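You operate a simulated robot arm through the tools that you are given. There is no shell and no other tool.

You run a simulated robot arm. Do the job below in one go: nothing can be reset, and whatever is moved stays where it is left.

TASK
Clear and wipe the green mat, then set the grey case on it.
Fine: push the carton straight back, clear of the mat; use the teal sponge and put it back. Set down upright: grey case. What is to be rubbed or washed off counts as gone when no trace of it is left.
Where things are to end (x, y in the base frame): wide carton within 35 mm of [960, 20].

The check looks at the end state, three seconds after you hand in, the way a careful person would. Anything else that was tipped, shoved, dropped, spilled or broken makes it a failure.

THE ROBOT
A 7-joint arm with a two-finger parallel gripper, fixed in place. Base frame: the origin is on the floor under the middle of its stand, x ahead of it, y to its left, z up; the work surface is at about z = 882. Lengths are in mm, angles in degrees, forces in N, time in s.
It reaches about 1479 mm from its shoulder. Its first joint turns from -166.0 to 166.0 degrees. Payload 4.4 kg.
The TCP is the grasp point between the finger pads, 23 mm short of the fingertips. In the tool frame z runs along the fingers and y along their closing line. The gripper opens to 94 mm. The fingers are 38 mm wide and 10 mm thick; the gripper's body (54 by 96 mm) begins 39 mm behind the TCP.
Orientation is told as [roll, pitch, yaw] about the base's x, y, z axes, in that order, counted from this pose: with the fingers straight down and closing along the base's y, the tool's x points along the base's -x, its y along +y and its z along -z.

THE INTERFACE
- The arm moves only by the tool move_arm. Its argument "rows" is a list of rows, each a list of 7 numbers: the shift along the base's x, y, z in mm, then the turn, a rotation vector about the base's x, y, z in degrees, then the finger opening in mm, from 0 to 94. In form: [[dx, dy, dz, ax, ay, az, gripper], ...]. A call has 1 to 20 rows; each row shifts and turns the commanded pose from where the row before left it. A row lasts 0.2 s, in which the tool goes at most 50 mm and 8.6 degrees; a call with a longer step from one row to the next is refused whole, and so is a gripper value outside its range. A pose out of reach is approached as far as the arm can. The call stops where the force on the tool passes 40 N (or 10 N more than at its start, if that is more) or the arm is blocked; 0.2 s more then pass. The fingers move at their own pace (about 72 mm/s each) and stop on an object; they squeeze with about 24 N. The grip force told is the motor's: it shows also when the fingers shut on nothing. Time passes only in rows, and 0.2 s behind the last, so rows that do not move let the fingers close. It gives the time, the measured TCP pose, the force on the tool (base axes), the opening and the grip force at its end, in the units of the frame above (readings bear some noise), with the torque about the TCP (base axes, N m) and any sound that the robot's microphone picked up, and new pictures: "pictures" is both (left out), scene, wrist or none.
- Cameras (640 x 400 px; columns grow to the right, rows downward): "scene" is fixed at [43.4, -501.7, 1490.2]; the picture's right is [0.56, -0.83, 0.00], its down [-0.40, -0.27, -0.88] and it looks along [0.73, 0.49, -0.48] (base axes); focal length 370 px, centre (320, 200). "wrist" rides on the gripper at [86, 16, -74] in the tool frame; the picture's right is [-0.18, 0.98, 0.00], its down [-0.58, -0.11, -0.81] and it looks along [-0.79, -0.15, 0.59] (tool axes); focal length 243 px, centre (320, 200). There is no depth. A picture from a camera that has moved, and an enlarged one, comes with that camera's place and axes in the base frame and with its lens. The place of the scene camera against the robot may be out by one fixed shift of up to 25 mm in any direction.
- close_up(camera, box): a new picture of the part [left, top, right, bottom] of that camera's present view, enlarged. It takes no simulated time.
- sign_off(): hands the job in; it is judged then, once.

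Nothing tells you positions but the pictures and the camera data. Unless the task says otherwise, let go and move clear before handing in.

The tools are called after "Emit:" by a JSON object that holds its "op" and its "data". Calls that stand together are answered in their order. move_arm: Moves the arm, as the interface text tells. Its arguments: {"type":"object","properties":{"rows":{"type":"array","items":{"type":"array","items":{"type":"number"}}},"pictures":{"type":"string","enum":["both","scene","wrist","none"]}},"required":["rows"]} The other tools are called the same way: close_up (camera, box) takes an enlarged picture of a part of a camera's view; sign_off () hands the job in.

At the start:

```text
time_s: 0.0
position: [807.1, -153.4, 1185.7]
tool_rot: [-0.1, 0.0, 0.0]
force: [0.6, 0.0, 0.6]
ft_torque: [-0.02, 0.04, 0.04]
width: 93.7
gripper_force: 0.0
```

scene: 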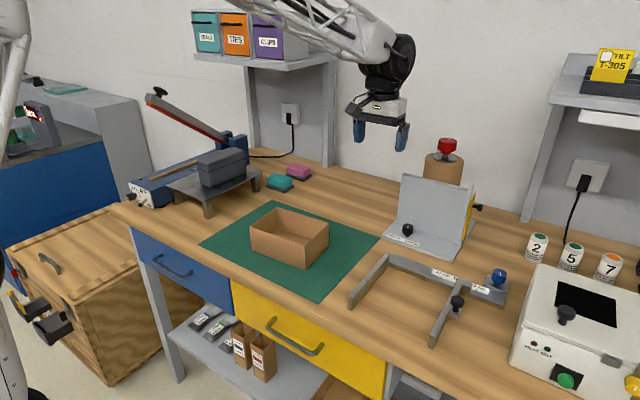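
wrist: 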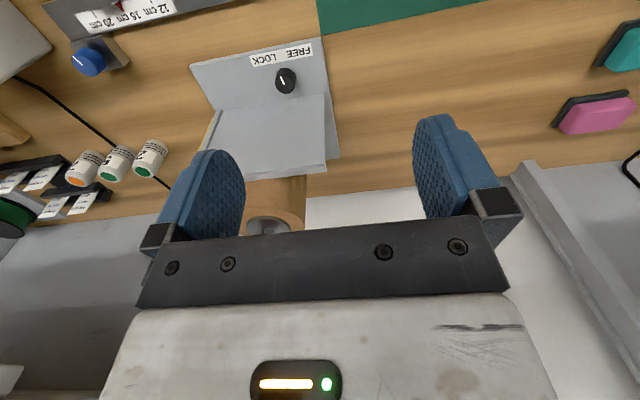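

I see the green mat with an open brown carton standing on it, a teal and a pink sponge behind it to the left, and a grey case on a small stand/table at the left. I'll look closer before moving anything.

Emit:
{"op": "close_up", "data": {"camera": "scene", "box": [180, 180, 400, 318]}}

Emit:
{"op": "close_up", "data": {"camera": "scene", "box": [120, 80, 340, 218]}}

Emit:
{"op": "close_up", "data": {"camera": "scene", "box": [340, 130, 540, 350]}}

```text
2.90 times, centred on (290, 249) of scene
camera zoom: at [43.4, -501.7, 1490.2], right [0.56, -0.83, 0.0], down [-0.4, -0.27, -0.88], along [0.73, 0.49, -0.48], focal length 1072 px, centre (407, 58)
```

zoom: 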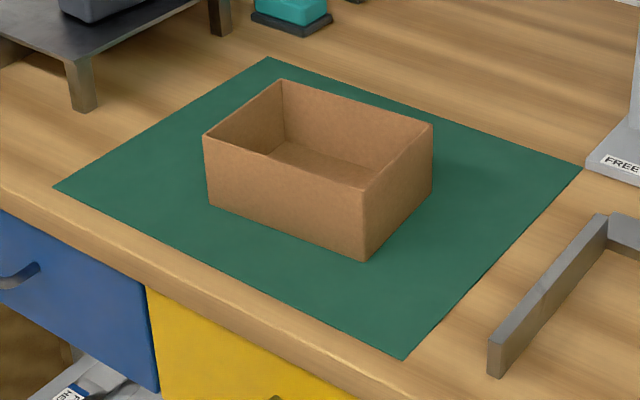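

```text
2.90 times, centred on (230, 149) of scene
camera zoom: at [43.4, -501.7, 1490.2], right [0.56, -0.83, 0.0], down [-0.4, -0.27, -0.88], along [0.73, 0.49, -0.48], focal length 1072 px, centre (581, 348)
```

zoom: 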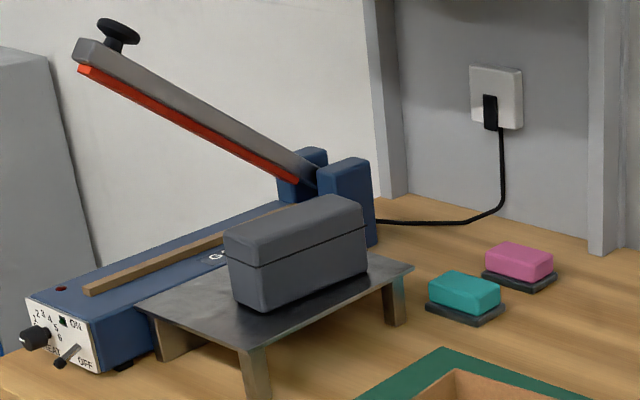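

```text
1.82 times, centred on (440, 240) of scene
camera zoom: at [43.4, -501.7, 1490.2], right [0.56, -0.83, 0.0], down [-0.4, -0.27, -0.88], along [0.73, 0.49, -0.48], focal length 672 px, centre (102, 127)
```

zoom: 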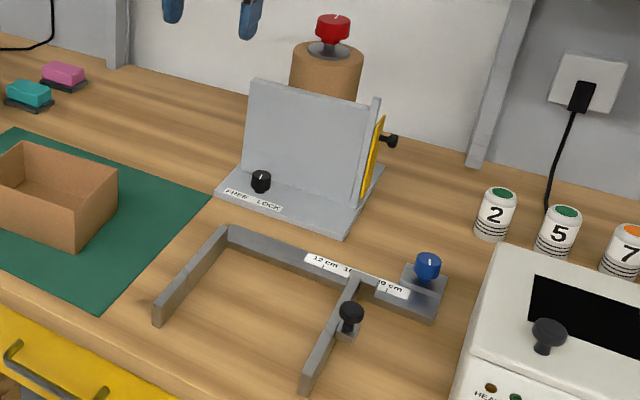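

The mat spans about x 559–878, y −153–258. The carton is centred near (692, 28), the teal sponge sits on a dark tray near (980, 305), and the grey case stands on a low stand near (815, 415). I'll move up and back so the wrist camera can check these positions.

Emit:
{"op": "move_arm", "data": {"rows": [[-40, 22, 5, 0, 0, 0, 94], [-40, 22, 5, 0, 0, 0, 94], [-40, 22, 5, 0, 0, 0, 94], [-40, 22, 5, 0, 0, 0, 94], [-40, 22, 5, 0, 0, 0, 94], [-40, 22, 0, 0, 0, 0, 94], [-40, 22, 0, 0, 0, 0, 94], [-40, 22, 0, 0, 0, 0, 94], [0, 0, 0, 0, 0, 0, 94]]}}

```text
time_s: 2.0
position: [488.2, 23.9, 1211.5]
tool_rot: [0.1, 0.0, 0.1]
force: [-0.9, 0.2, -0.7]
ft_torque: [0.0, 0.0, -0.05]
width: 93.9
gripper_force: 0.0
camera wrist: at [401.9, 41.0, 1286.1], right [0.18, 0.98, 0.0], down [0.58, -0.11, 0.81], along [0.79, -0.15, -0.59], focal length 243 px, centre (320, 200)
```

scene: 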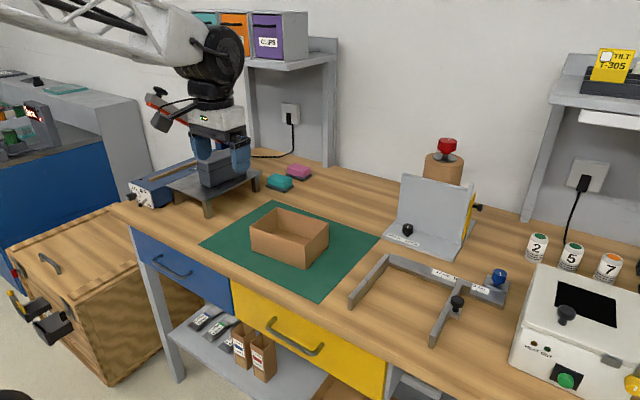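
wrist: 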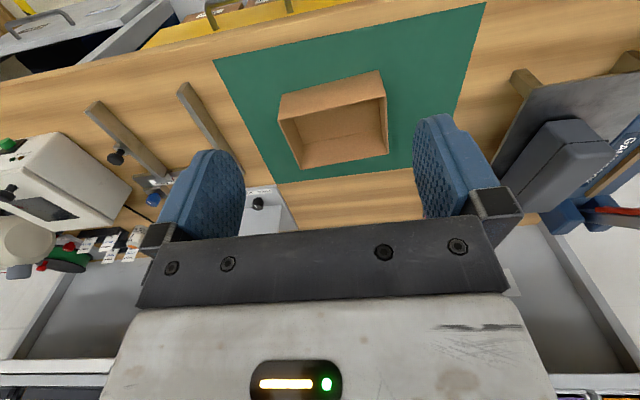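

The wrist view shows the mat and carton from above, with the case on its stand to the right of that picture. I'll enlarge these parts to measure them.

Emit:
{"op": "close_up", "data": {"camera": "wrist", "box": [200, 0, 500, 188]}}

Emit:
{"op": "close_up", "data": {"camera": "wrist", "box": [460, 40, 640, 240]}}

```text
2.13 times, centred on (350, 94) of wrist
camera zoom: at [401.9, 41.0, 1286.1], right [0.18, 0.98, 0.0], down [0.58, -0.11, 0.81], along [0.79, -0.15, -0.59], focal length 516 px, centre (256, 426)
```

zoom: 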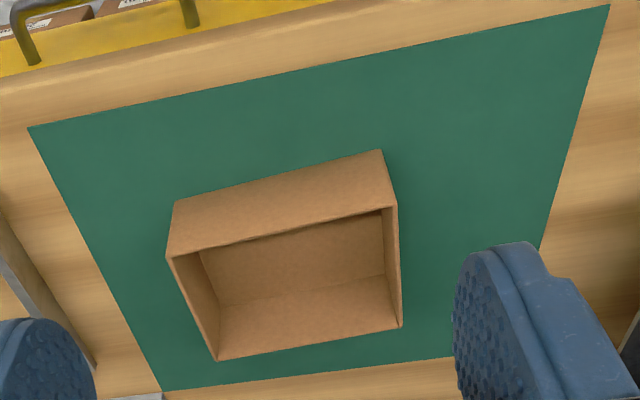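

```text
2.00 times, centred on (550, 140) of wrist
camera zoom: at [401.9, 41.0, 1286.1], right [0.18, 0.98, 0.0], down [0.58, -0.11, 0.81], along [0.79, -0.15, -0.59], focal length 485 px, centre (-140, 320)
```

zoom: 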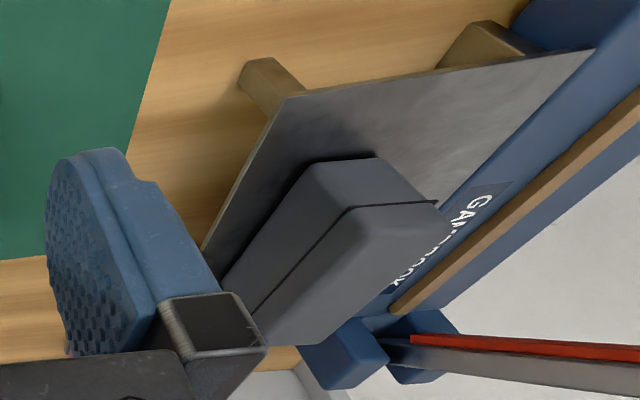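

In the wrist view the mat spans about x 546–855, y −158–240, and the carton's centre is near (673, 20) with a yaw of about 4°. The scene camera turns out to sit roughly 18 mm lower than stated. I'll lower the open fingers in front of the carton, ready to push it straight back.

Emit:
{"op": "move_arm", "data": {"rows": [[8, -1, -40, 0, 0, 0, 94], [8, -1, -40, 0, 0, 0, 94], [8, -1, -40, 0, 0, 0, 94], [8, -1, -40, 0, 0, 0, 94], [8, 0, -40, 0, 0, 0, 94], [8, 0, -40, 0, 0, 0, 94], [5, 0, -38, 0, 0, 0, 94], [0, 0, 0, 0, 0, 0, 94]]}}

```text
time_s: 3.8
position: [541.0, 19.5, 932.9]
tool_rot: [0.0, -0.1, 0.0]
force: [-0.5, 0.6, -0.1]
ft_torque: [-0.02, -0.02, -0.04]
width: 93.9
gripper_force: 0.1
camera wrist: at [454.3, 35.6, 1008.0], right [0.18, 0.98, 0.0], down [0.58, -0.11, 0.81], along [0.79, -0.15, -0.59], focal length 243 px, centre (320, 200)
```

scene: 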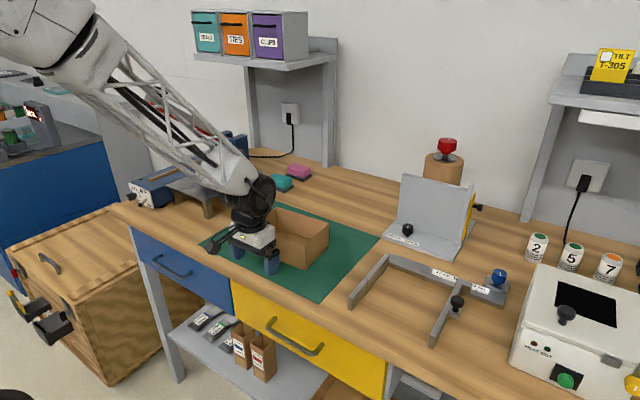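
wrist: 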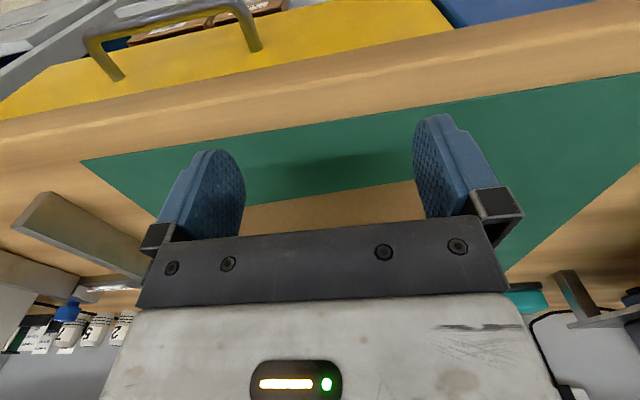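

The fingers are down in front of the carton and clear of it. I'll push it straight back, the first part only.

Emit:
{"op": "move_arm", "data": {"rows": [[20, 0, 0, 0, 0, 0, 94], [20, 0, 0, 0, 0, 0, 94], [15, 0, 0, 0, 0, 0, 94], [15, 0, 0, 0, 0, 0, 94], [15, 0, 0, 0, 0, 0, 94], [15, 0, 0, 0, 0, 0, 94], [20, 0, 0, 0, 0, 0, 94], [20, 0, 0, 0, 0, 0, 94], [20, 0, 0, 0, 0, 0, 94], [20, 0, 0, 0, 0, 0, 94]]}}

```text
time_s: 6.0
position: [721.3, 19.9, 934.9]
tool_rot: [0.0, -0.1, -0.1]
force: [-1.1, -0.3, 0.7]
ft_torque: [0.02, -0.01, 0.05]
width: 94.0
gripper_force: 0.1
camera wrist: at [635.3, 36.4, 1009.3], right [0.18, 0.98, 0.0], down [0.58, -0.11, 0.81], along [0.79, -0.15, -0.59], focal length 243 px, centre (320, 200)
```

scene: 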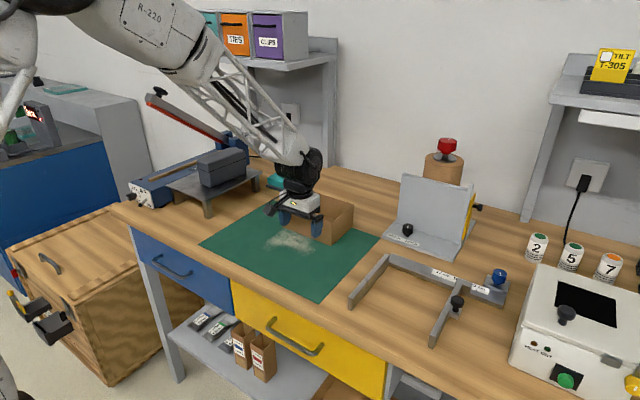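
wrist: 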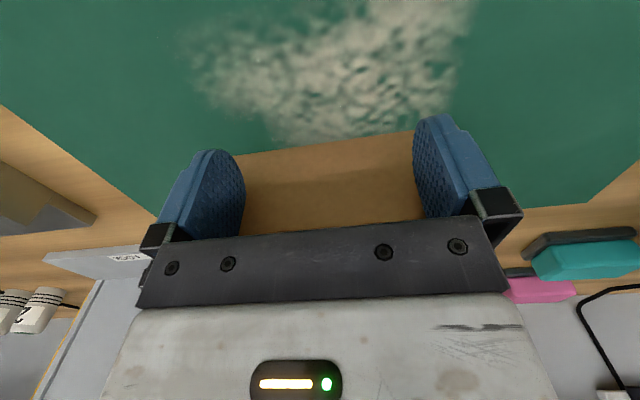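

A dusty stain has appeared where the carton stood, and the carton is sliding straight. I'll push the remaining 161 mm or so.

Emit:
{"op": "move_arm", "data": {"rows": [[20, 0, 0, 0, 0, 0, 94], [20, 0, 0, 0, 0, 0, 94], [20, 0, 0, 0, 0, 0, 94], [20, 0, 0, 0, 0, 0, 94], [20, 0, 0, 0, 0, 0, 94], [20, 0, 0, 0, 0, 0, 94], [15, 0, 0, 0, 0, 0, 94], [12, 0, 0, 0, 0, 0, 94], [8, 0, 0, 0, 0, 0, 94], [6, 0, 0, 0, 0, 0, 94], [0, 0, 0, 0, 0, 0, 94]]}}

```text
time_s: 8.4
position: [882.6, 18.2, 933.2]
tool_rot: [0.0, -0.1, 0.0]
force: [0.5, 0.5, -0.1]
ft_torque: [0.0, 0.0, -0.01]
width: 94.2
gripper_force: 0.1
camera wrist: at [795.4, 35.7, 1008.8], right [0.18, 0.98, 0.0], down [0.58, -0.11, 0.81], along [0.79, -0.15, -0.59], focal length 243 px, centre (320, 200)
```

scene: 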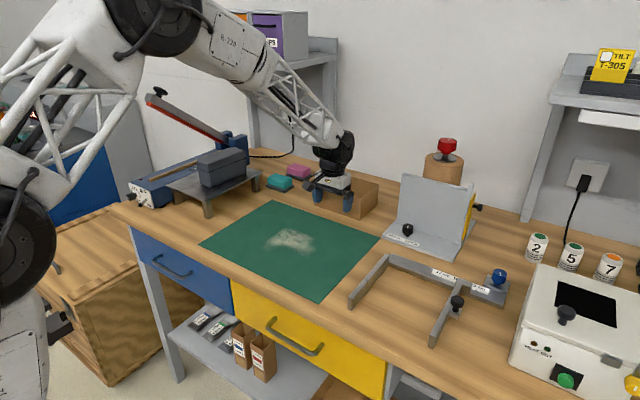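
wrist: 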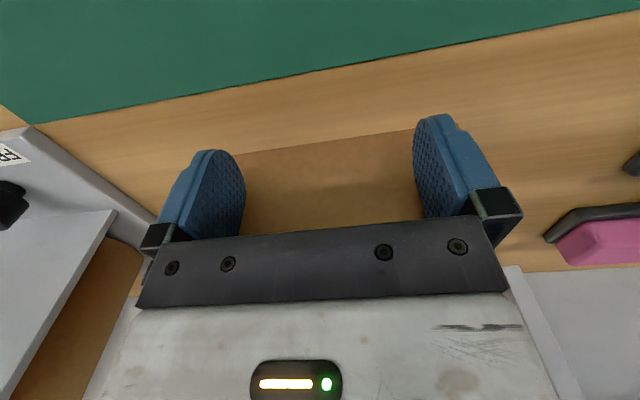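

The carton looks to be behind the mat now. I'll back off, rise, and go look at the sponge tray and the carton's final place.

Emit:
{"op": "move_arm", "data": {"rows": [[-30, 0, 0, 0, 0, 0, 94], [-30, 0, 0, 0, 0, 0, 94], [0, 0, 45, 0, 0, 0, 94], [0, 0, 45, 0, 0, 0, 94], [-15, 37, 16, 0, 0, 0, 94], [-15, 37, 16, 0, 0, 0, 94], [-15, 37, 16, 0, 0, 0, 94], [-15, 37, 16, 0, 0, 0, 94], [-15, 37, 16, 0, 0, 0, 94], [-15, 37, 16, 0, 0, 0, 94], [-15, 37, 16, 0, 0, 0, 94], [-15, 37, 16, 0, 0, 0, 94], [0, 0, 0, 0, 0, 0, 94]]}}

```text
time_s: 11.2
position: [701.9, 314.7, 1152.6]
tool_rot: [0.0, 0.0, 0.0]
force: [0.2, -0.3, 0.0]
ft_torque: [0.03, 0.06, 0.0]
width: 93.9
gripper_force: 0.1
camera wrist: at [615.3, 331.9, 1226.4], right [0.18, 0.98, 0.0], down [0.58, -0.11, 0.81], along [0.79, -0.15, -0.59], focal length 243 px, centre (320, 200)
```

scene: 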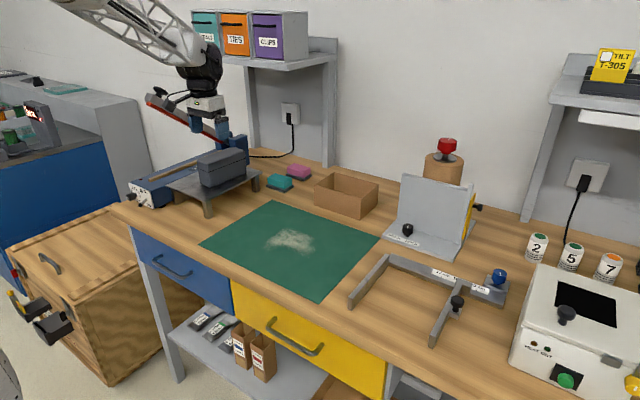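
wrist: 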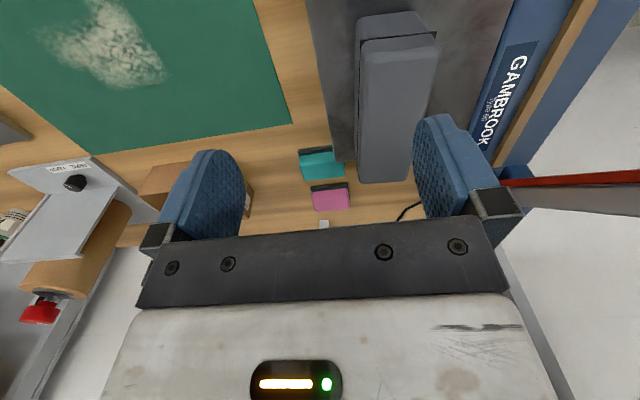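

Emit:
{"op": "close_up", "data": {"camera": "wrist", "box": [280, 0, 440, 200]}}

Emit:
{"op": "close_up", "data": {"camera": "scene", "box": [250, 150, 400, 250]}}

Emit:
{"op": "close_up", "data": {"camera": "scene", "box": [160, 130, 320, 230]}}

Emit:
{"op": "close_up", "data": {"camera": "wrist", "box": [280, 130, 380, 220]}}

```text
2.00 times, centred on (360, 100) of wrist
camera zoom: at [615.3, 331.9, 1226.4], right [0.18, 0.98, 0.0], down [0.58, -0.11, 0.81], along [0.79, -0.15, -0.59], focal length 485 px, centre (240, 400)
```

zoom: 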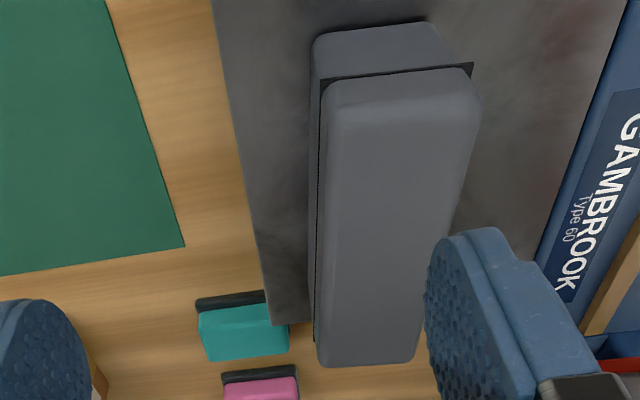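

```text
4.00 times, centred on (325, 200) of scene
camera zoom: at [43.4, -501.7, 1490.2], right [0.56, -0.83, 0.0], down [-0.4, -0.27, -0.88], along [0.73, 0.49, -0.48], focal length 1479 px, centre (300, 200)
```

zoom: 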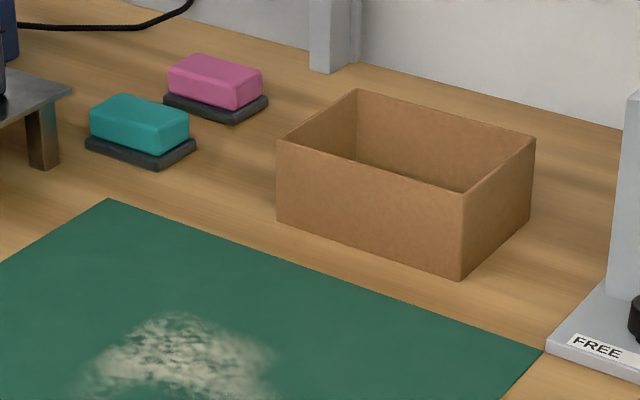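

```text
4.00 times, centred on (240, 180) of scene
camera zoom: at [43.4, -501.7, 1490.2], right [0.56, -0.83, 0.0], down [-0.4, -0.27, -0.88], along [0.73, 0.49, -0.48], focal length 1479 px, centre (640, 280)
```

zoom: 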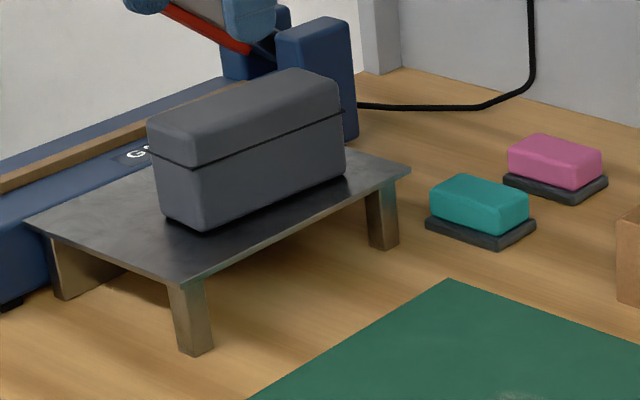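

```text
4.44 times, centred on (330, 175) of wrist
camera zoom: at [615.3, 331.9, 1226.4], right [0.18, 0.98, 0.0], down [0.58, -0.11, 0.81], along [0.79, -0.15, -0.59], focal length 1078 px, centre (276, 311)
```

zoom: 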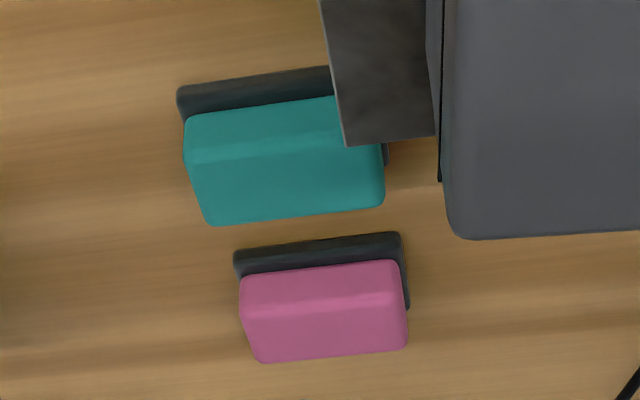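

The carton now stands near (962, 18), clear of the mat. The teal sponge measures roughly 76 mm along y by 44 mm along x, centred near (939, 276), on its tray beside the stand. I'll go over it for a closer look before grasping.

Emit:
{"op": "move_arm", "data": {"rows": [[20, -22, 0, 0, 0, 0, 94], [40, -17, 0, 0, 0, 0, 94], [40, 0, -10, 0, 0, 0, 94], [40, 0, -20, 0, 0, 0, 94], [28, 0, -30, 0, 0, 0, 94], [0, 0, -12, 0, 0, 0, 94], [0, 0, 0, 0, 0, 0, 94]]}}

```text
time_s: 12.8
position: [870.1, 276.6, 1080.3]
tool_rot: [0.0, 0.0, 0.0]
force: [0.0, -0.3, -0.5]
ft_torque: [0.02, 0.0, 0.01]
width: 93.9
gripper_force: 0.0
camera wrist: at [784.5, 293.2, 1154.5], right [0.18, 0.98, 0.0], down [0.58, -0.11, 0.81], along [0.79, -0.15, -0.59], focal length 243 px, centre (320, 200)
```

scene: 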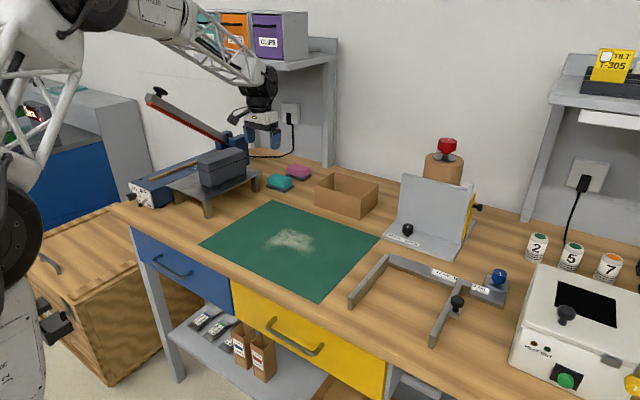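
wrist: 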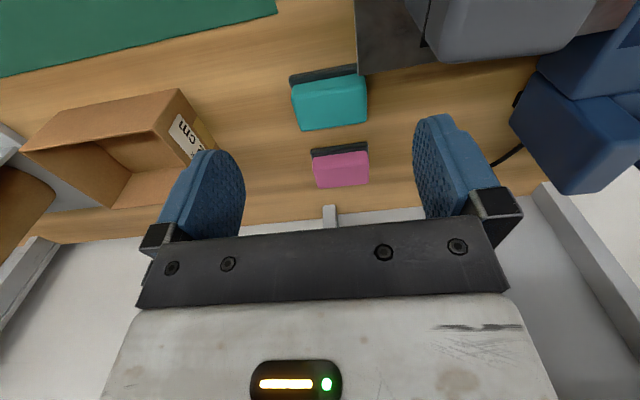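

Emit:
{"op": "close_up", "data": {"camera": "wrist", "box": [270, 40, 400, 140]}}

Emit:
{"op": "close_up", "data": {"camera": "wrist", "box": [0, 60, 240, 220]}}

Emit:
{"op": "close_up", "data": {"camera": "wrist", "box": [340, 0, 640, 150]}}

```text
4.00 times, centred on (335, 90) of wrist
camera zoom: at [784.5, 293.2, 1154.5], right [0.18, 0.98, 0.0], down [0.58, -0.11, 0.81], along [0.79, -0.15, -0.59], focal length 970 px, centre (260, 640)
```

zoom: 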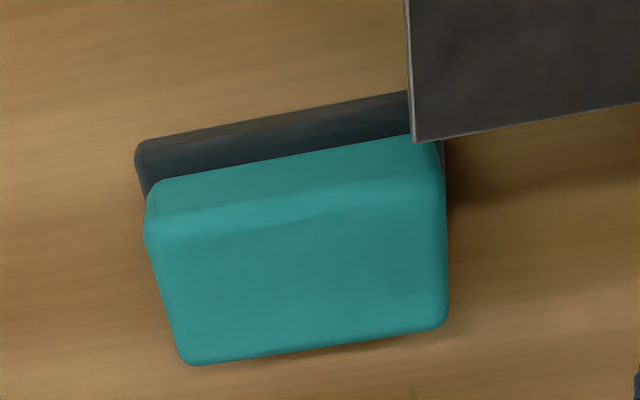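

```text
2.50 times, centred on (120, 140) of wrist
camera zoom: at [784.5, 293.2, 1154.5], right [0.18, 0.98, 0.0], down [0.58, -0.11, 0.81], along [0.79, -0.15, -0.59], focal length 606 px, centre (820, 350)
```

zoom: 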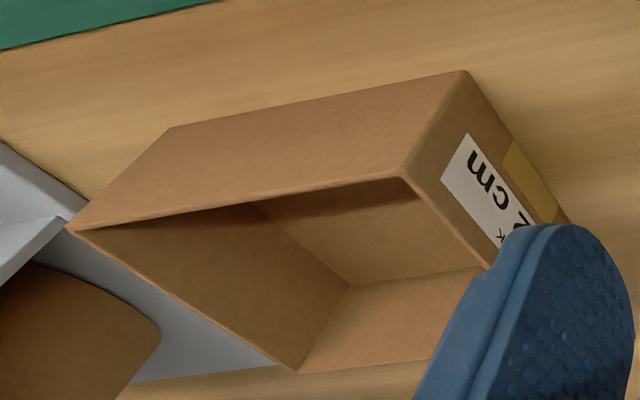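

```text
2.13 times, centred on (490, 75) of wrist
camera zoom: at [784.5, 293.2, 1154.5], right [0.18, 0.98, 0.0], down [0.58, -0.11, 0.81], along [0.79, -0.15, -0.59], focal length 518 px, centre (-43, 467)
```

zoom: 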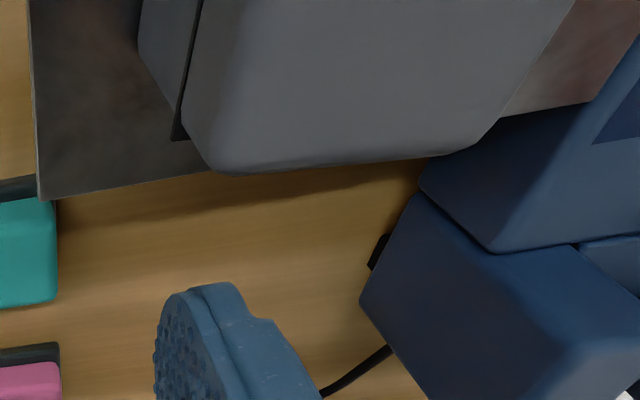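

Emit:
{"op": "close_up", "data": {"camera": "scene", "box": [190, 60, 330, 200]}}

```text
2.86 times, centred on (260, 130) of scene
camera zoom: at [43.4, -501.7, 1490.2], right [0.56, -0.83, 0.0], down [-0.4, -0.27, -0.88], along [0.73, 0.49, -0.48], focal length 1056 px, centre (491, 400)
```

zoom: 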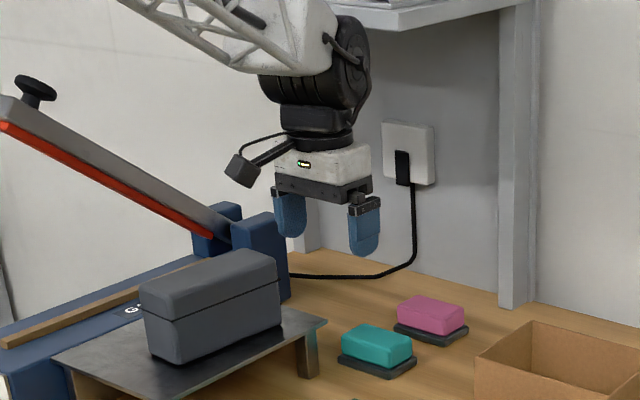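

The sponge measures x 916–960, y 238–314, with its top at about z 921. The case and stand leave room for the gripper and its camera, so I'll lower the open fingers around the sponge.

Emit:
{"op": "move_arm", "data": {"rows": [[34, 0, 0, 0, 0, 0, 94], [34, 0, 0, 0, 0, 0, 94], [0, -0.6, -40, 0, 0, 0, 94], [0, 0, -40, 0, 0, 0, 94], [0, 0, -30, 0, 0, 0, 94], [0, 0, 0, 0, 0, 0, 94]]}}

```text
time_s: 14.2
position: [937.8, 276.4, 968.2]
tool_rot: [0.1, 0.0, 0.0]
force: [0.0, 0.0, 0.0]
ft_torque: [0.05, -0.01, 0.02]
width: 94.2
gripper_force: 0.0
camera wrist: at [852.0, 292.0, 1043.4], right [0.18, 0.98, 0.0], down [0.58, -0.11, 0.81], along [0.79, -0.15, -0.59], focal length 243 px, centre (320, 200)
```

scene: 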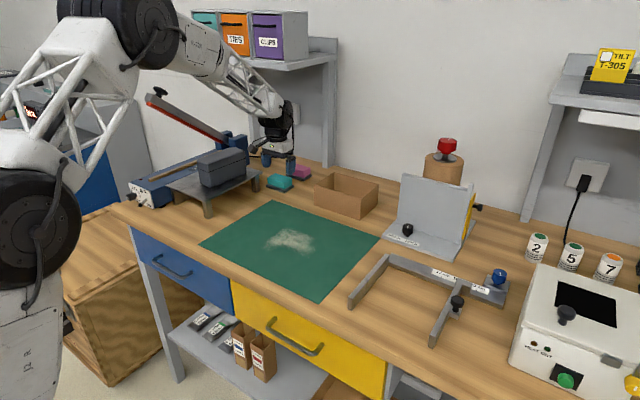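
wrist: 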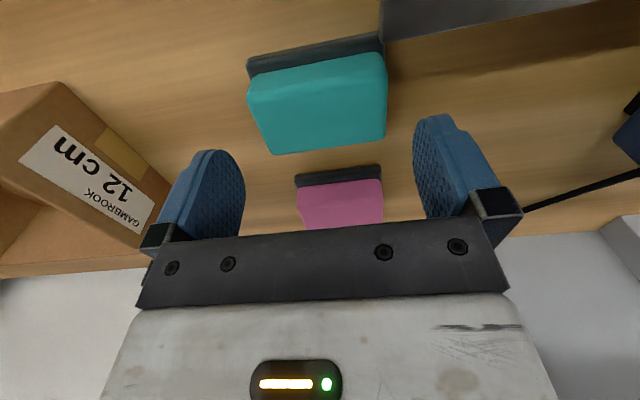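

The sponge's corners appear exactly where I predicted. I'll descend the last 40 mm and close on it.

Emit:
{"op": "move_arm", "data": {"rows": [[0, -0.3, -20, 0, 0, 0, 94], [0, 0, -20, 0, 0, 0, 94], [0, 0, 0, 0, 0, 0, 94], [0, 0, 0, 0, 0, 0, 70], [0, 0, 0, 0, 0, 0, 50], [0, 0, 0, 0, 0, 0, 50], [0, 0, 0, 0, 0, 0, 50]]}}

```text
time_s: 15.8
position: [937.6, 275.2, 930.5]
tool_rot: [0.0, -0.1, 0.0]
force: [0.3, 0.4, 0.6]
ft_torque: [0.08, -0.05, -0.03]
width: 79.0
gripper_force: 24.1
camera wrist: at [851.3, 291.9, 1004.8], right [0.18, 0.98, 0.0], down [0.58, -0.11, 0.81], along [0.79, -0.15, -0.59], focal length 243 px, centre (320, 200)
```

scene: 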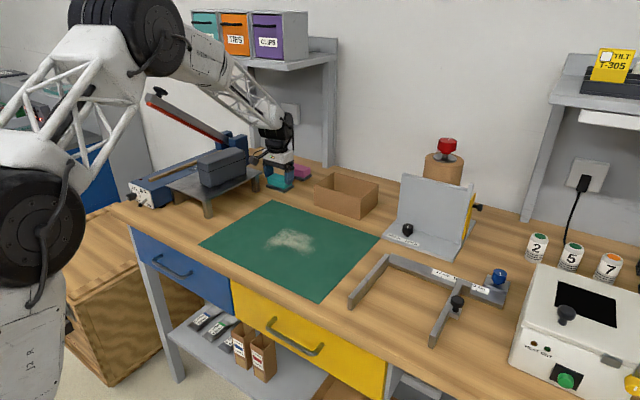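
wrist: 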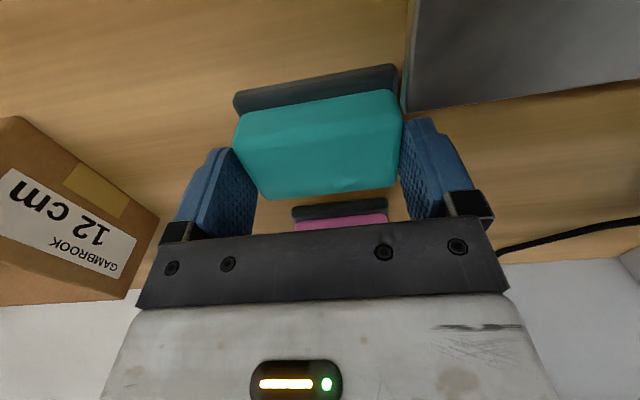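

The sponge is held (width 79, grip 24 N). I'll lift it straight up, check that the tray stays behind, and move over toward the mat.

Emit:
{"op": "move_arm", "data": {"rows": [[0, 0, 20, 0, 0, 0, 50], [0, 0, 40, 0, 0, 0, 50], [0, 0, 40, 0, 0, 0, 50], [0, 0, 40, 0, 0, 0, 50], [0, -40, 10, 0, 0, 0, 50], [-35, -35, 0, 0, 0, 0, 50], [-40, -25, 0, 0, 0, 0, 50], [-45, -20, 0, 0, 0, 0, 50], [-45, -15, 0, 0, 0, 0, 50], [-45, -15, 0, 0, 0, 0, 50], [-45, -15, 0, 0, 0, 0, 50], [-45, -15, 0, 0, 0, 0, 50], [-45, -15, 0, 0, 0, 0, 50], [-45, -10, 0, 0, 0, 0, 50], [-45, -10, 0, 0, 0, 0, 50], [0, 0, 0, 0, 0, 0, 50]]}}

Emit:
{"op": "close_up", "data": {"camera": "scene", "box": [200, 190, 380, 310]}}

Emit:
{"op": "close_up", "data": {"camera": "scene", "box": [150, 130, 310, 230]}}

Emit:
{"op": "close_up", "data": {"camera": "wrist", "box": [180, 0, 480, 190]}}

```text
time_s: 19.2
position: [502.1, 59.3, 1078.5]
tool_rot: [0.0, 0.0, 0.0]
force: [-0.4, -0.8, 0.2]
ft_torque: [-0.01, 0.01, 0.01]
width: 79.0
gripper_force: 23.9
camera wrist: at [416.5, 74.4, 1153.3], right [0.18, 0.98, 0.0], down [0.58, -0.11, 0.81], along [0.79, -0.15, -0.59], focal length 243 px, centre (320, 200)
```

scene: 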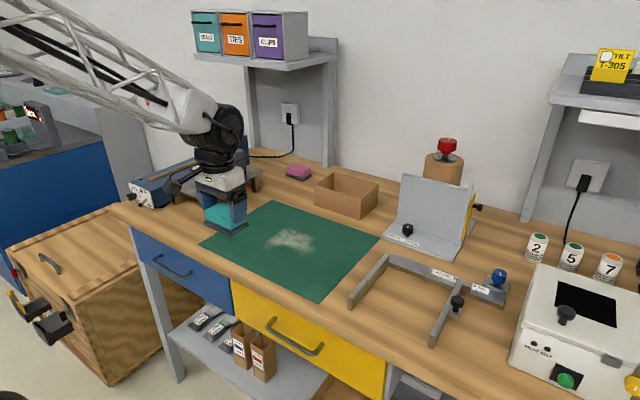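
wrist: 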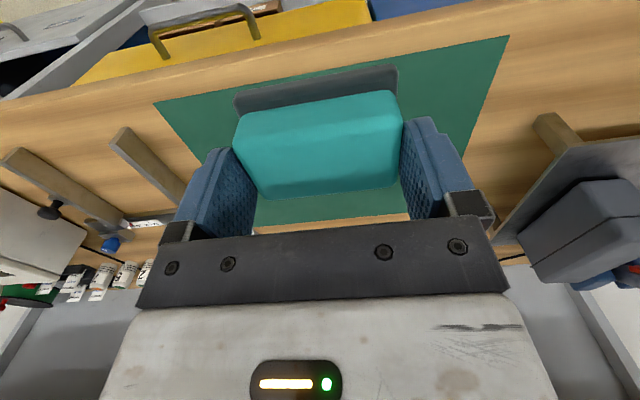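

```text
3.33 times, centred on (290, 250) of scene
camera zoom: at [43.4, -501.7, 1490.2], right [0.56, -0.83, 0.0], down [-0.4, -0.27, -0.88], along [0.73, 0.49, -0.48], focal length 1232 px, centre (420, 33)
```

zoom: 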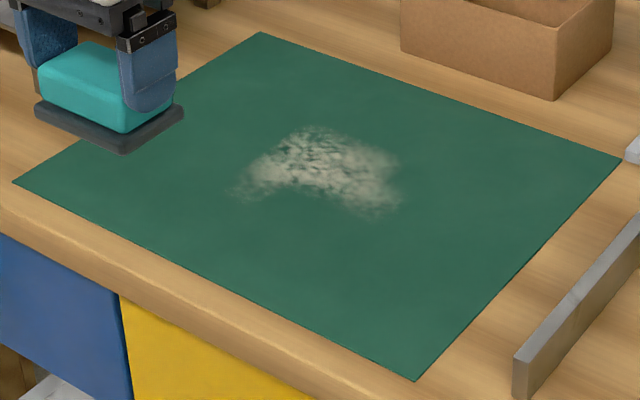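

```text
4.00 times, centred on (230, 180) of scene
camera zoom: at [43.4, -501.7, 1490.2], right [0.56, -0.83, 0.0], down [-0.4, -0.27, -0.88], along [0.73, 0.49, -0.48], focal length 1479 px, centre (680, 280)
```

zoom: 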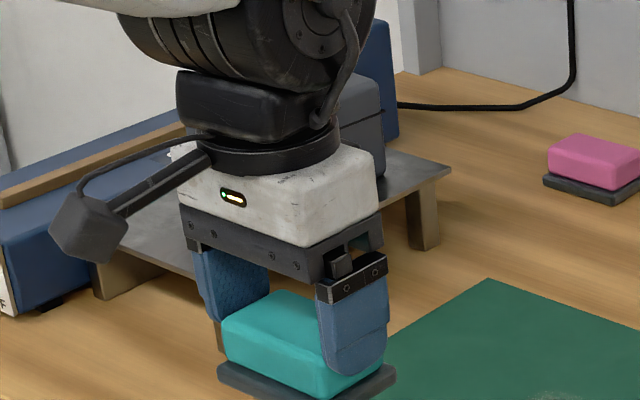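

```text
2.11 times, centred on (330, 95) of wrist
camera zoom: at [416.5, 74.4, 1153.3], right [0.18, 0.98, 0.0], down [0.58, -0.11, 0.81], along [0.79, -0.15, -0.59], focal length 511 px, centre (299, 421)
```

zoom: 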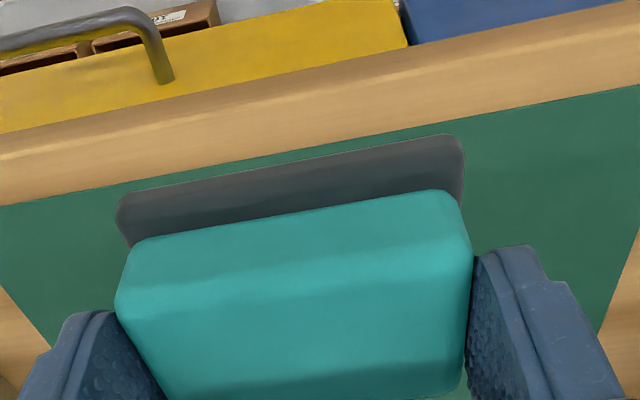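

The dark base came up with the sponge, so it is the sponge's own scrubbing pad and not a tray. The stain spans about x 630–765, y −45–100. I'll lower the pad over one end of it until it touches.

Emit:
{"op": "move_arm", "data": {"rows": [[23, 4, -18, 0, 0, 0, 50], [23, 4, -18, 0, 0, 0, 50], [23, 4, -20, 0, 0, 0, 50], [23, 4, -20, 0, 0, 0, 50], [23, 4, -20, 0, 0, 0, 50], [23, 5, -20, 0, 0, 0, 50], [0, 0, -20, 0, 0, 0, 50], [0, 0, -5, 0, 0, 0, 50], [0, 0, -3, 0, 0, 0, 50], [0, 0, -2, 0, 0, 0, 50], [0, 0, -1, 0, 0, 0, 50], [0, 0, 0, 0, 0, 0, 50]]}}

```text
time_s: 21.8
position: [641.2, 83.9, 932.3]
tool_rot: [0.0, 0.0, -0.1]
force: [-0.7, 0.1, -0.4]
ft_torque: [0.01, -0.01, 0.02]
width: 79.2
gripper_force: 23.7
camera wrist: at [554.7, 101.9, 1007.0], right [0.18, 0.98, 0.0], down [0.58, -0.11, 0.81], along [0.79, -0.15, -0.59], focal length 243 px, centre (320, 200)
```

scene: 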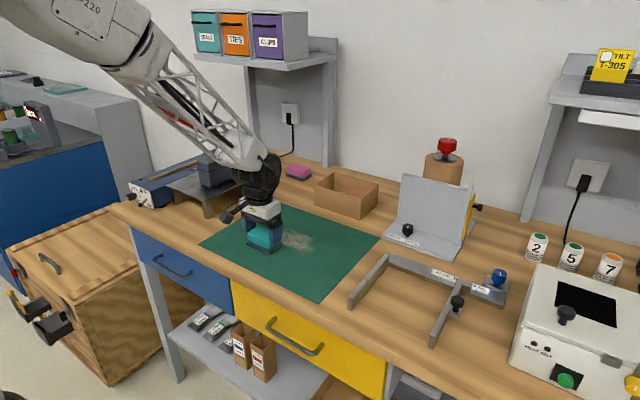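
wrist: 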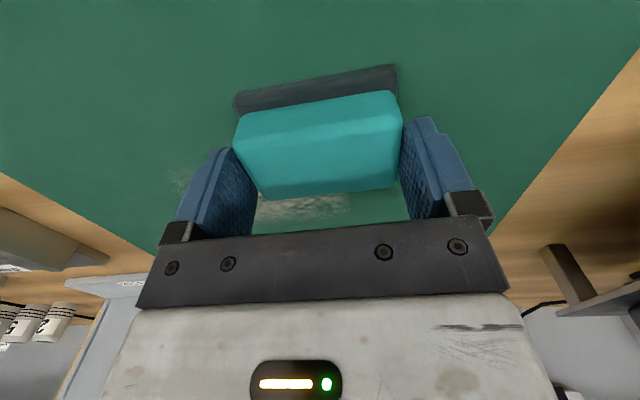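

No contact force yet. I'll go down in 1 mm steps, watching the force.

Emit:
{"op": "move_arm", "data": {"rows": [[0, 0, -1, 0, 0, 0, 50], [0, 0, -1, 0, 0, 0, 50], [0, 0, -1, 0, 0, 0, 50], [0, 0, 0, 0, 0, 0, 50]], "pictures": "none"}}

```text
time_s: 22.8
position: [641.0, 85.2, 930.8]
tool_rot: [-0.1, -0.2, 0.0]
force: [-3.5, 0.9, 33.6]
ft_torque: [0.02, 0.02, -0.03]
width: 79.0
gripper_force: 23.7
```

Contact was reached and it's stiff (about 34 N). I'll ease up a little to a moderate pressure.

Emit:
{"op": "move_arm", "data": {"rows": [[0, 0, 0.7, 0, 0, 0, 50], [0, 0, 0.7, 0, 0, 0, 50], [0, 0, 0, 0, 0, 0, 50]], "pictures": "none"}}

```text
time_s: 23.6
position: [640.3, 85.0, 931.6]
tool_rot: [0.0, 0.0, 0.0]
force: [10.7, 0.3, 12.4]
ft_torque: [0.11, -0.63, -0.01]
width: 79.1
gripper_force: 24.8
```

Pressure is about 12 N. I'll make a first stroke along y and check the force and the sponge.

Emit:
{"op": "move_arm", "data": {"rows": [[0, -10, 0, 0, 0, 0, 50], [0, -15, 0, 0, 0, 0, 50], [0, -15, 0, 0, 0, 0, 50], [0, -15, 0, 0, 0, 0, 50], [0, -15, 0, 0, 0, 0, 50], [0, -15, 0, 0, 0, 0, 50], [0, -15, 0, 0, 0, 0, 50], [0, -15, 0, 0, 0, 0, 50], [0, 0, 0, 0, 0, 0, 50]]}}

```text
time_s: 25.6
position: [640.4, -30.2, 931.5]
tool_rot: [-0.1, 0.0, 0.0]
force: [-0.1, 0.8, 0.1]
ft_torque: [-0.02, -0.04, -0.03]
width: 79.4
gripper_force: 23.9
camera wrist: at [554.4, -13.4, 1005.7], right [0.18, 0.98, 0.0], down [0.58, -0.11, 0.81], along [0.79, -0.15, -0.59], focal length 243 px, centre (320, 200)
```

scene: 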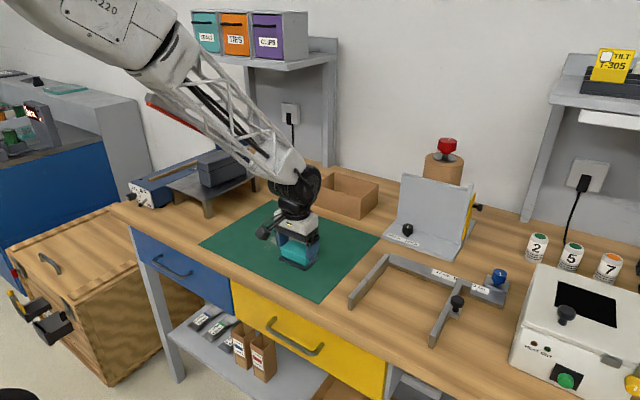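
wrist: 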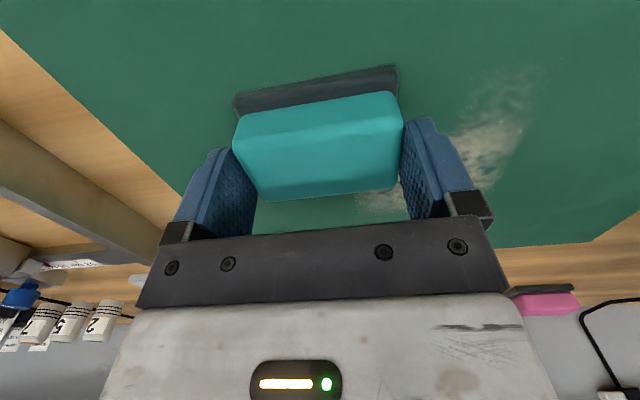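

The first stroke lifted some stain, but the pressure dropped to zero by the end. I'll press back down slightly.

Emit:
{"op": "move_arm", "data": {"rows": [[0, 0, -0.7, 0, 0, 0, 50], [0, 0, 0, 0, 0, 0, 50]], "pictures": "none"}}

```text
time_s: 26.2
position: [639.7, -29.7, 931.0]
tool_rot: [0.0, 0.0, 0.0]
force: [0.4, -2.9, 5.7]
ft_torque: [-0.2, 0.13, 0.04]
width: 79.0
gripper_force: 23.9
```

Emit:
{"op": "move_arm", "data": {"rows": [[0, 0, -0.5, 0, 0, 0, 50], [0, 15, 0, 0, 0, 0, 50], [0, 15, 0, 0, 0, 0, 50], [0, 15, 0, 0, 0, 0, 50], [0, 15, 0, 0, 0, 0, 50], [0, 15, 0, 0, 0, 0, 50], [0, 15, 0, 0, 0, 0, 50], [0, 15, 0, 0, 0, 0, 50], [0, 15, 0, 0, 0, 0, 50], [22, 0, 0, 0, 0, 0, 50], [0, -15, 0, 0, 0, 0, 50], [0, -15, 0, 0, 0, 0, 50], [0, -15, 0, 0, 0, 0, 50], [0, -15, 0, 0, 0, 0, 50], [0, -15, 0, 0, 0, 0, 50], [0, -15, 0, 0, 0, 0, 50], [0, -15, 0, 0, 0, 0, 50], [0, -15, 0, 0, 0, 0, 50]]}}

```text
time_s: 30.0
position: [662.9, -30.2, 930.9]
tool_rot: [0.0, 0.1, 0.0]
force: [-0.1, 0.6, -1.0]
ft_torque: [0.02, 0.0, 0.01]
width: 79.2
gripper_force: 23.8
camera wrist: at [576.8, -13.8, 1004.2], right [0.18, 0.98, 0.0], down [0.58, -0.11, 0.81], along [0.79, -0.15, -0.59], focal length 243 px, centre (320, 200)
```

scene: 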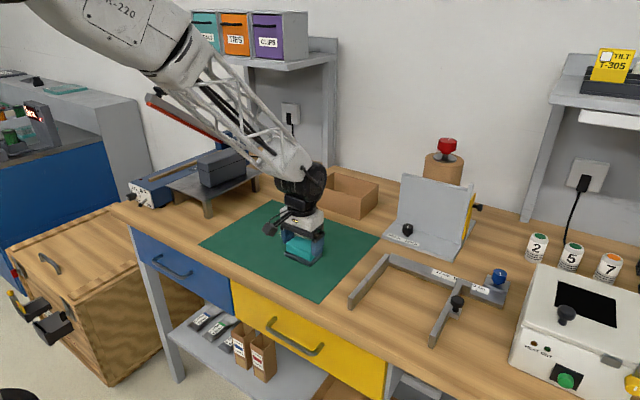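
wrist: 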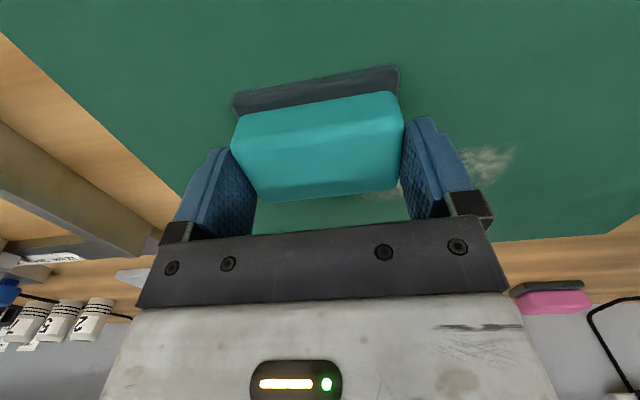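

The stain is coming off even with light contact. I'll add a bit of pressure and carry on with the next strokes.

Emit:
{"op": "move_arm", "data": {"rows": [[0, 0, -0.6, 0, 0, 0, 50], [0, 15, 0, 0, 0, 0, 50], [0, 15, 0, 0, 0, 0, 50], [0, 15, 0, 0, 0, 0, 50], [0, 15, 0, 0, 0, 0, 50], [0, 15, 0, 0, 0, 0, 50], [0, 15, 0, 0, 0, 0, 50], [0, 15, 0, 0, 0, 0, 50], [0, 15, 0, 0, 0, 0, 50], [22, 0, -0.2, 0, 0, 0, 50], [0, -15, 0, 0, 0, 0, 50], [0, -15, 0, 0, 0, 0, 50], [0, -15, 0, 0, 0, 0, 50], [0, -15, 0, 0, 0, 0, 50], [0, -15, 0, 0, 0, 0, 50], [0, -15, 0, 0, 0, 0, 50], [0, -15, 0, 0, 0, 0, 50], [0, -15, 0, 0, 0, 0, 50]]}}

```text
time_s: 33.8
position: [684.5, -29.3, 929.3]
tool_rot: [0.0, 0.0, 0.0]
force: [-0.4, 4.9, 5.4]
ft_torque: [0.14, -0.05, 0.03]
width: 79.3
gripper_force: 24.4
camera wrist: at [598.8, -12.7, 1004.1], right [0.18, 0.98, 0.0], down [0.58, -0.11, 0.81], along [0.79, -0.15, -0.59], focal length 243 px, centre (320, 200)
```

scene: 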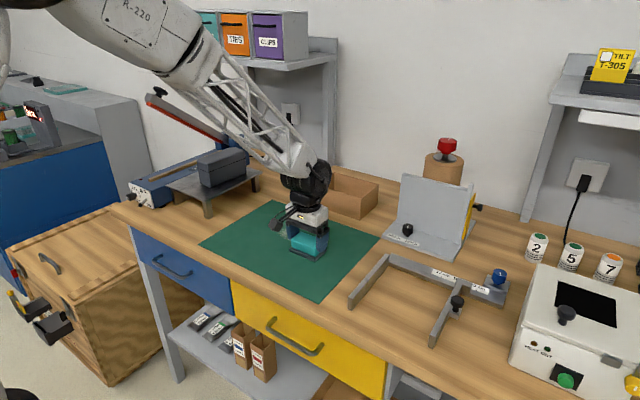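
wrist: 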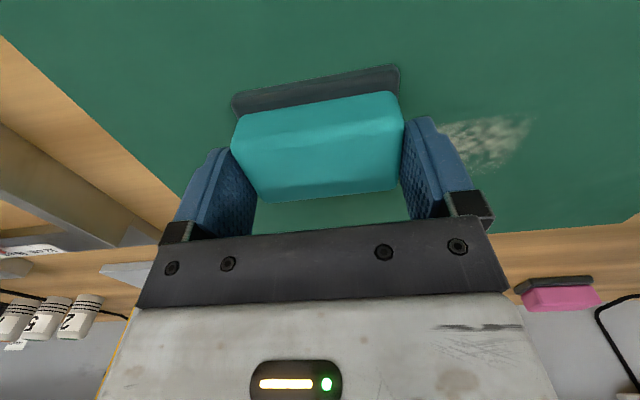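

Most of the near part is clean, and stain remains farther back. Continuing with strokes at x ≈ 684 and 706.

Emit:
{"op": "move_arm", "data": {"rows": [[0, 15, -0.2, 0, 0, 0, 50], [0, 15, 0, 0, 0, 0, 50], [0, 15, 0, 0, 0, 0, 50], [0, 15, 0, 0, 0, 0, 50], [0, 15, 0, 0, 0, 0, 50], [0, 15, 0, 0, 0, 0, 50], [0, 15, 0, 0, 0, 0, 50], [0, 15, 0, 0, 0, 0, 50], [22, 0, -0.2, 0, 0, 0, 50], [0, -15, 0, 0, 0, 0, 50], [0, -15, 0, 0, 0, 0, 50], [0, -15, 0, 0, 0, 0, 50], [0, -15, 0, 0, 0, 0, 50], [0, -15, 0, 0, 0, 0, 50], [0, -15, 0, 0, 0, 0, 50], [0, -15, 0, 0, 0, 0, 50], [0, -15, 0, 0, 0, 0, 50]]}}

```text
time_s: 37.4
position: [706.8, -29.5, 928.1]
tool_rot: [0.0, 0.0, 0.1]
force: [-1.0, 15.1, 17.0]
ft_torque: [0.52, 0.07, 0.01]
width: 79.1
gripper_force: 24.0
camera wrist: at [620.5, -12.6, 1003.8], right [0.18, 0.98, 0.0], down [0.58, -0.11, 0.81], along [0.79, -0.15, -0.59], focal length 243 px, centre (320, 200)
```

scene: 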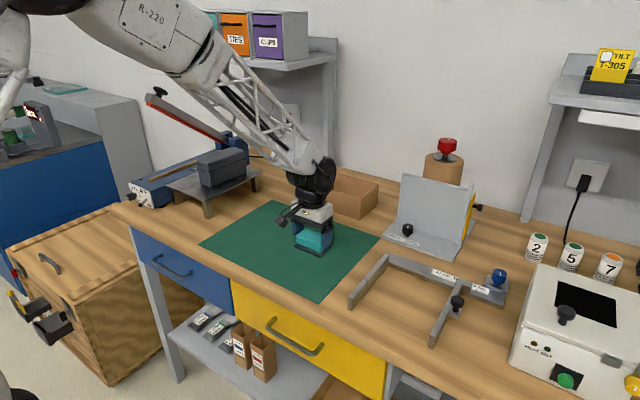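
wrist: 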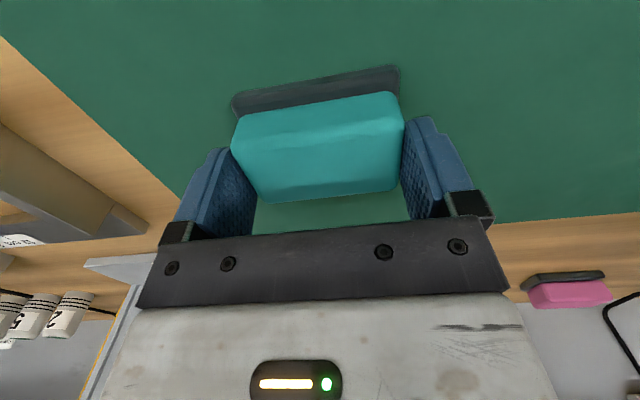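

Pressure is now about 17 N and the pad wipes clean. Two more strokes farther back to cover the edge, without pressing deeper.

Emit:
{"op": "move_arm", "data": {"rows": [[0, 15, 0.2, 0, 0, 0, 50], [0, 15, 0, 0, 0, 0, 50], [0, 15, 0, 0, 0, 0, 50], [0, 15, 0, 0, 0, 0, 50], [0, 15, 0, 0, 0, 0, 50], [0, 15, 0, 0, 0, 0, 50], [0, 15, 0, 0, 0, 0, 50], [0, 15, 0, 0, 0, 0, 50], [25, 0, 0, 0, 0, 0, 50], [0, -15, 0, 0, 0, 0, 50], [0, -15, 0, 0, 0, 0, 50], [0, -15, 0, 0, 0, 0, 50], [0, -15, 0, 0, 0, 0, 50], [0, -15, 0, 0, 0, 0, 50], [0, -15, 0, 0, 0, 0, 50], [0, -15, 0, 0, 0, 0, 50], [0, -15, 0, 0, 0, 0, 50]], "pictures": "none"}}

Emit:
{"op": "move_arm", "data": {"rows": [[20, 0, 0, 0, 0, 0, 50], [0, 15, 0, 0, 0, 0, 50], [0, 15, 0, 0, 0, 0, 50], [0, 15, 0, 0, 0, 0, 50], [0, 15, 0, 0, 0, 0, 50], [0, 15, 0, 0, 0, 0, 50], [0, 15, 0, 0, 0, 0, 50], [0, 15, 0, 0, 0, 0, 50], [0, 15, 0, 0, 0, 0, 50], [0, 0, 0, 0, 0, 0, 50]]}}

```text
time_s: 41.0
position: [731.2, -29.8, 929.4]
tool_rot: [0.0, 0.0, -0.1]
force: [-0.2, 10.5, 11.9]
ft_torque: [0.32, -0.03, 0.06]
width: 79.0
gripper_force: 23.5
```

```text
time_s: 43.2
position: [752.1, 89.0, 929.5]
tool_rot: [0.0, 0.0, -0.1]
force: [1.5, -7.1, 8.3]
ft_torque: [-0.17, -0.05, -0.01]
width: 79.0
gripper_force: 24.3
camera wrist: at [665.3, 107.1, 1003.5], right [0.18, 0.98, 0.0], down [0.58, -0.11, 0.81], along [0.79, -0.15, -0.59], focal length 243 px, centre (320, 200)
```

scene: 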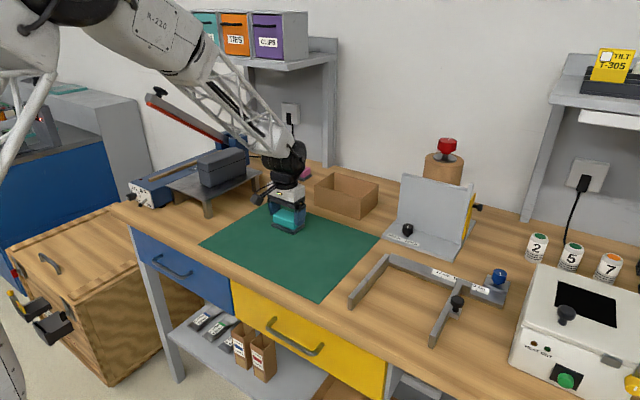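
wrist: 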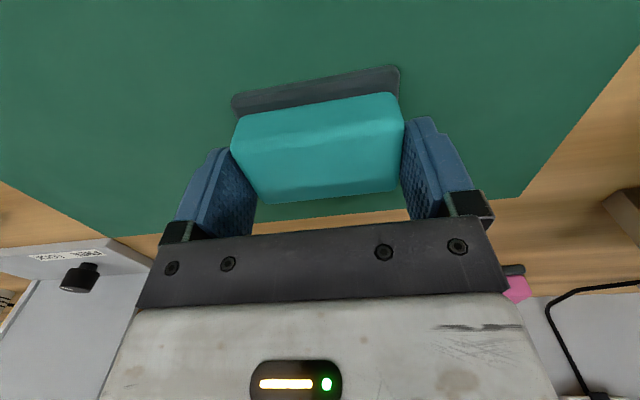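

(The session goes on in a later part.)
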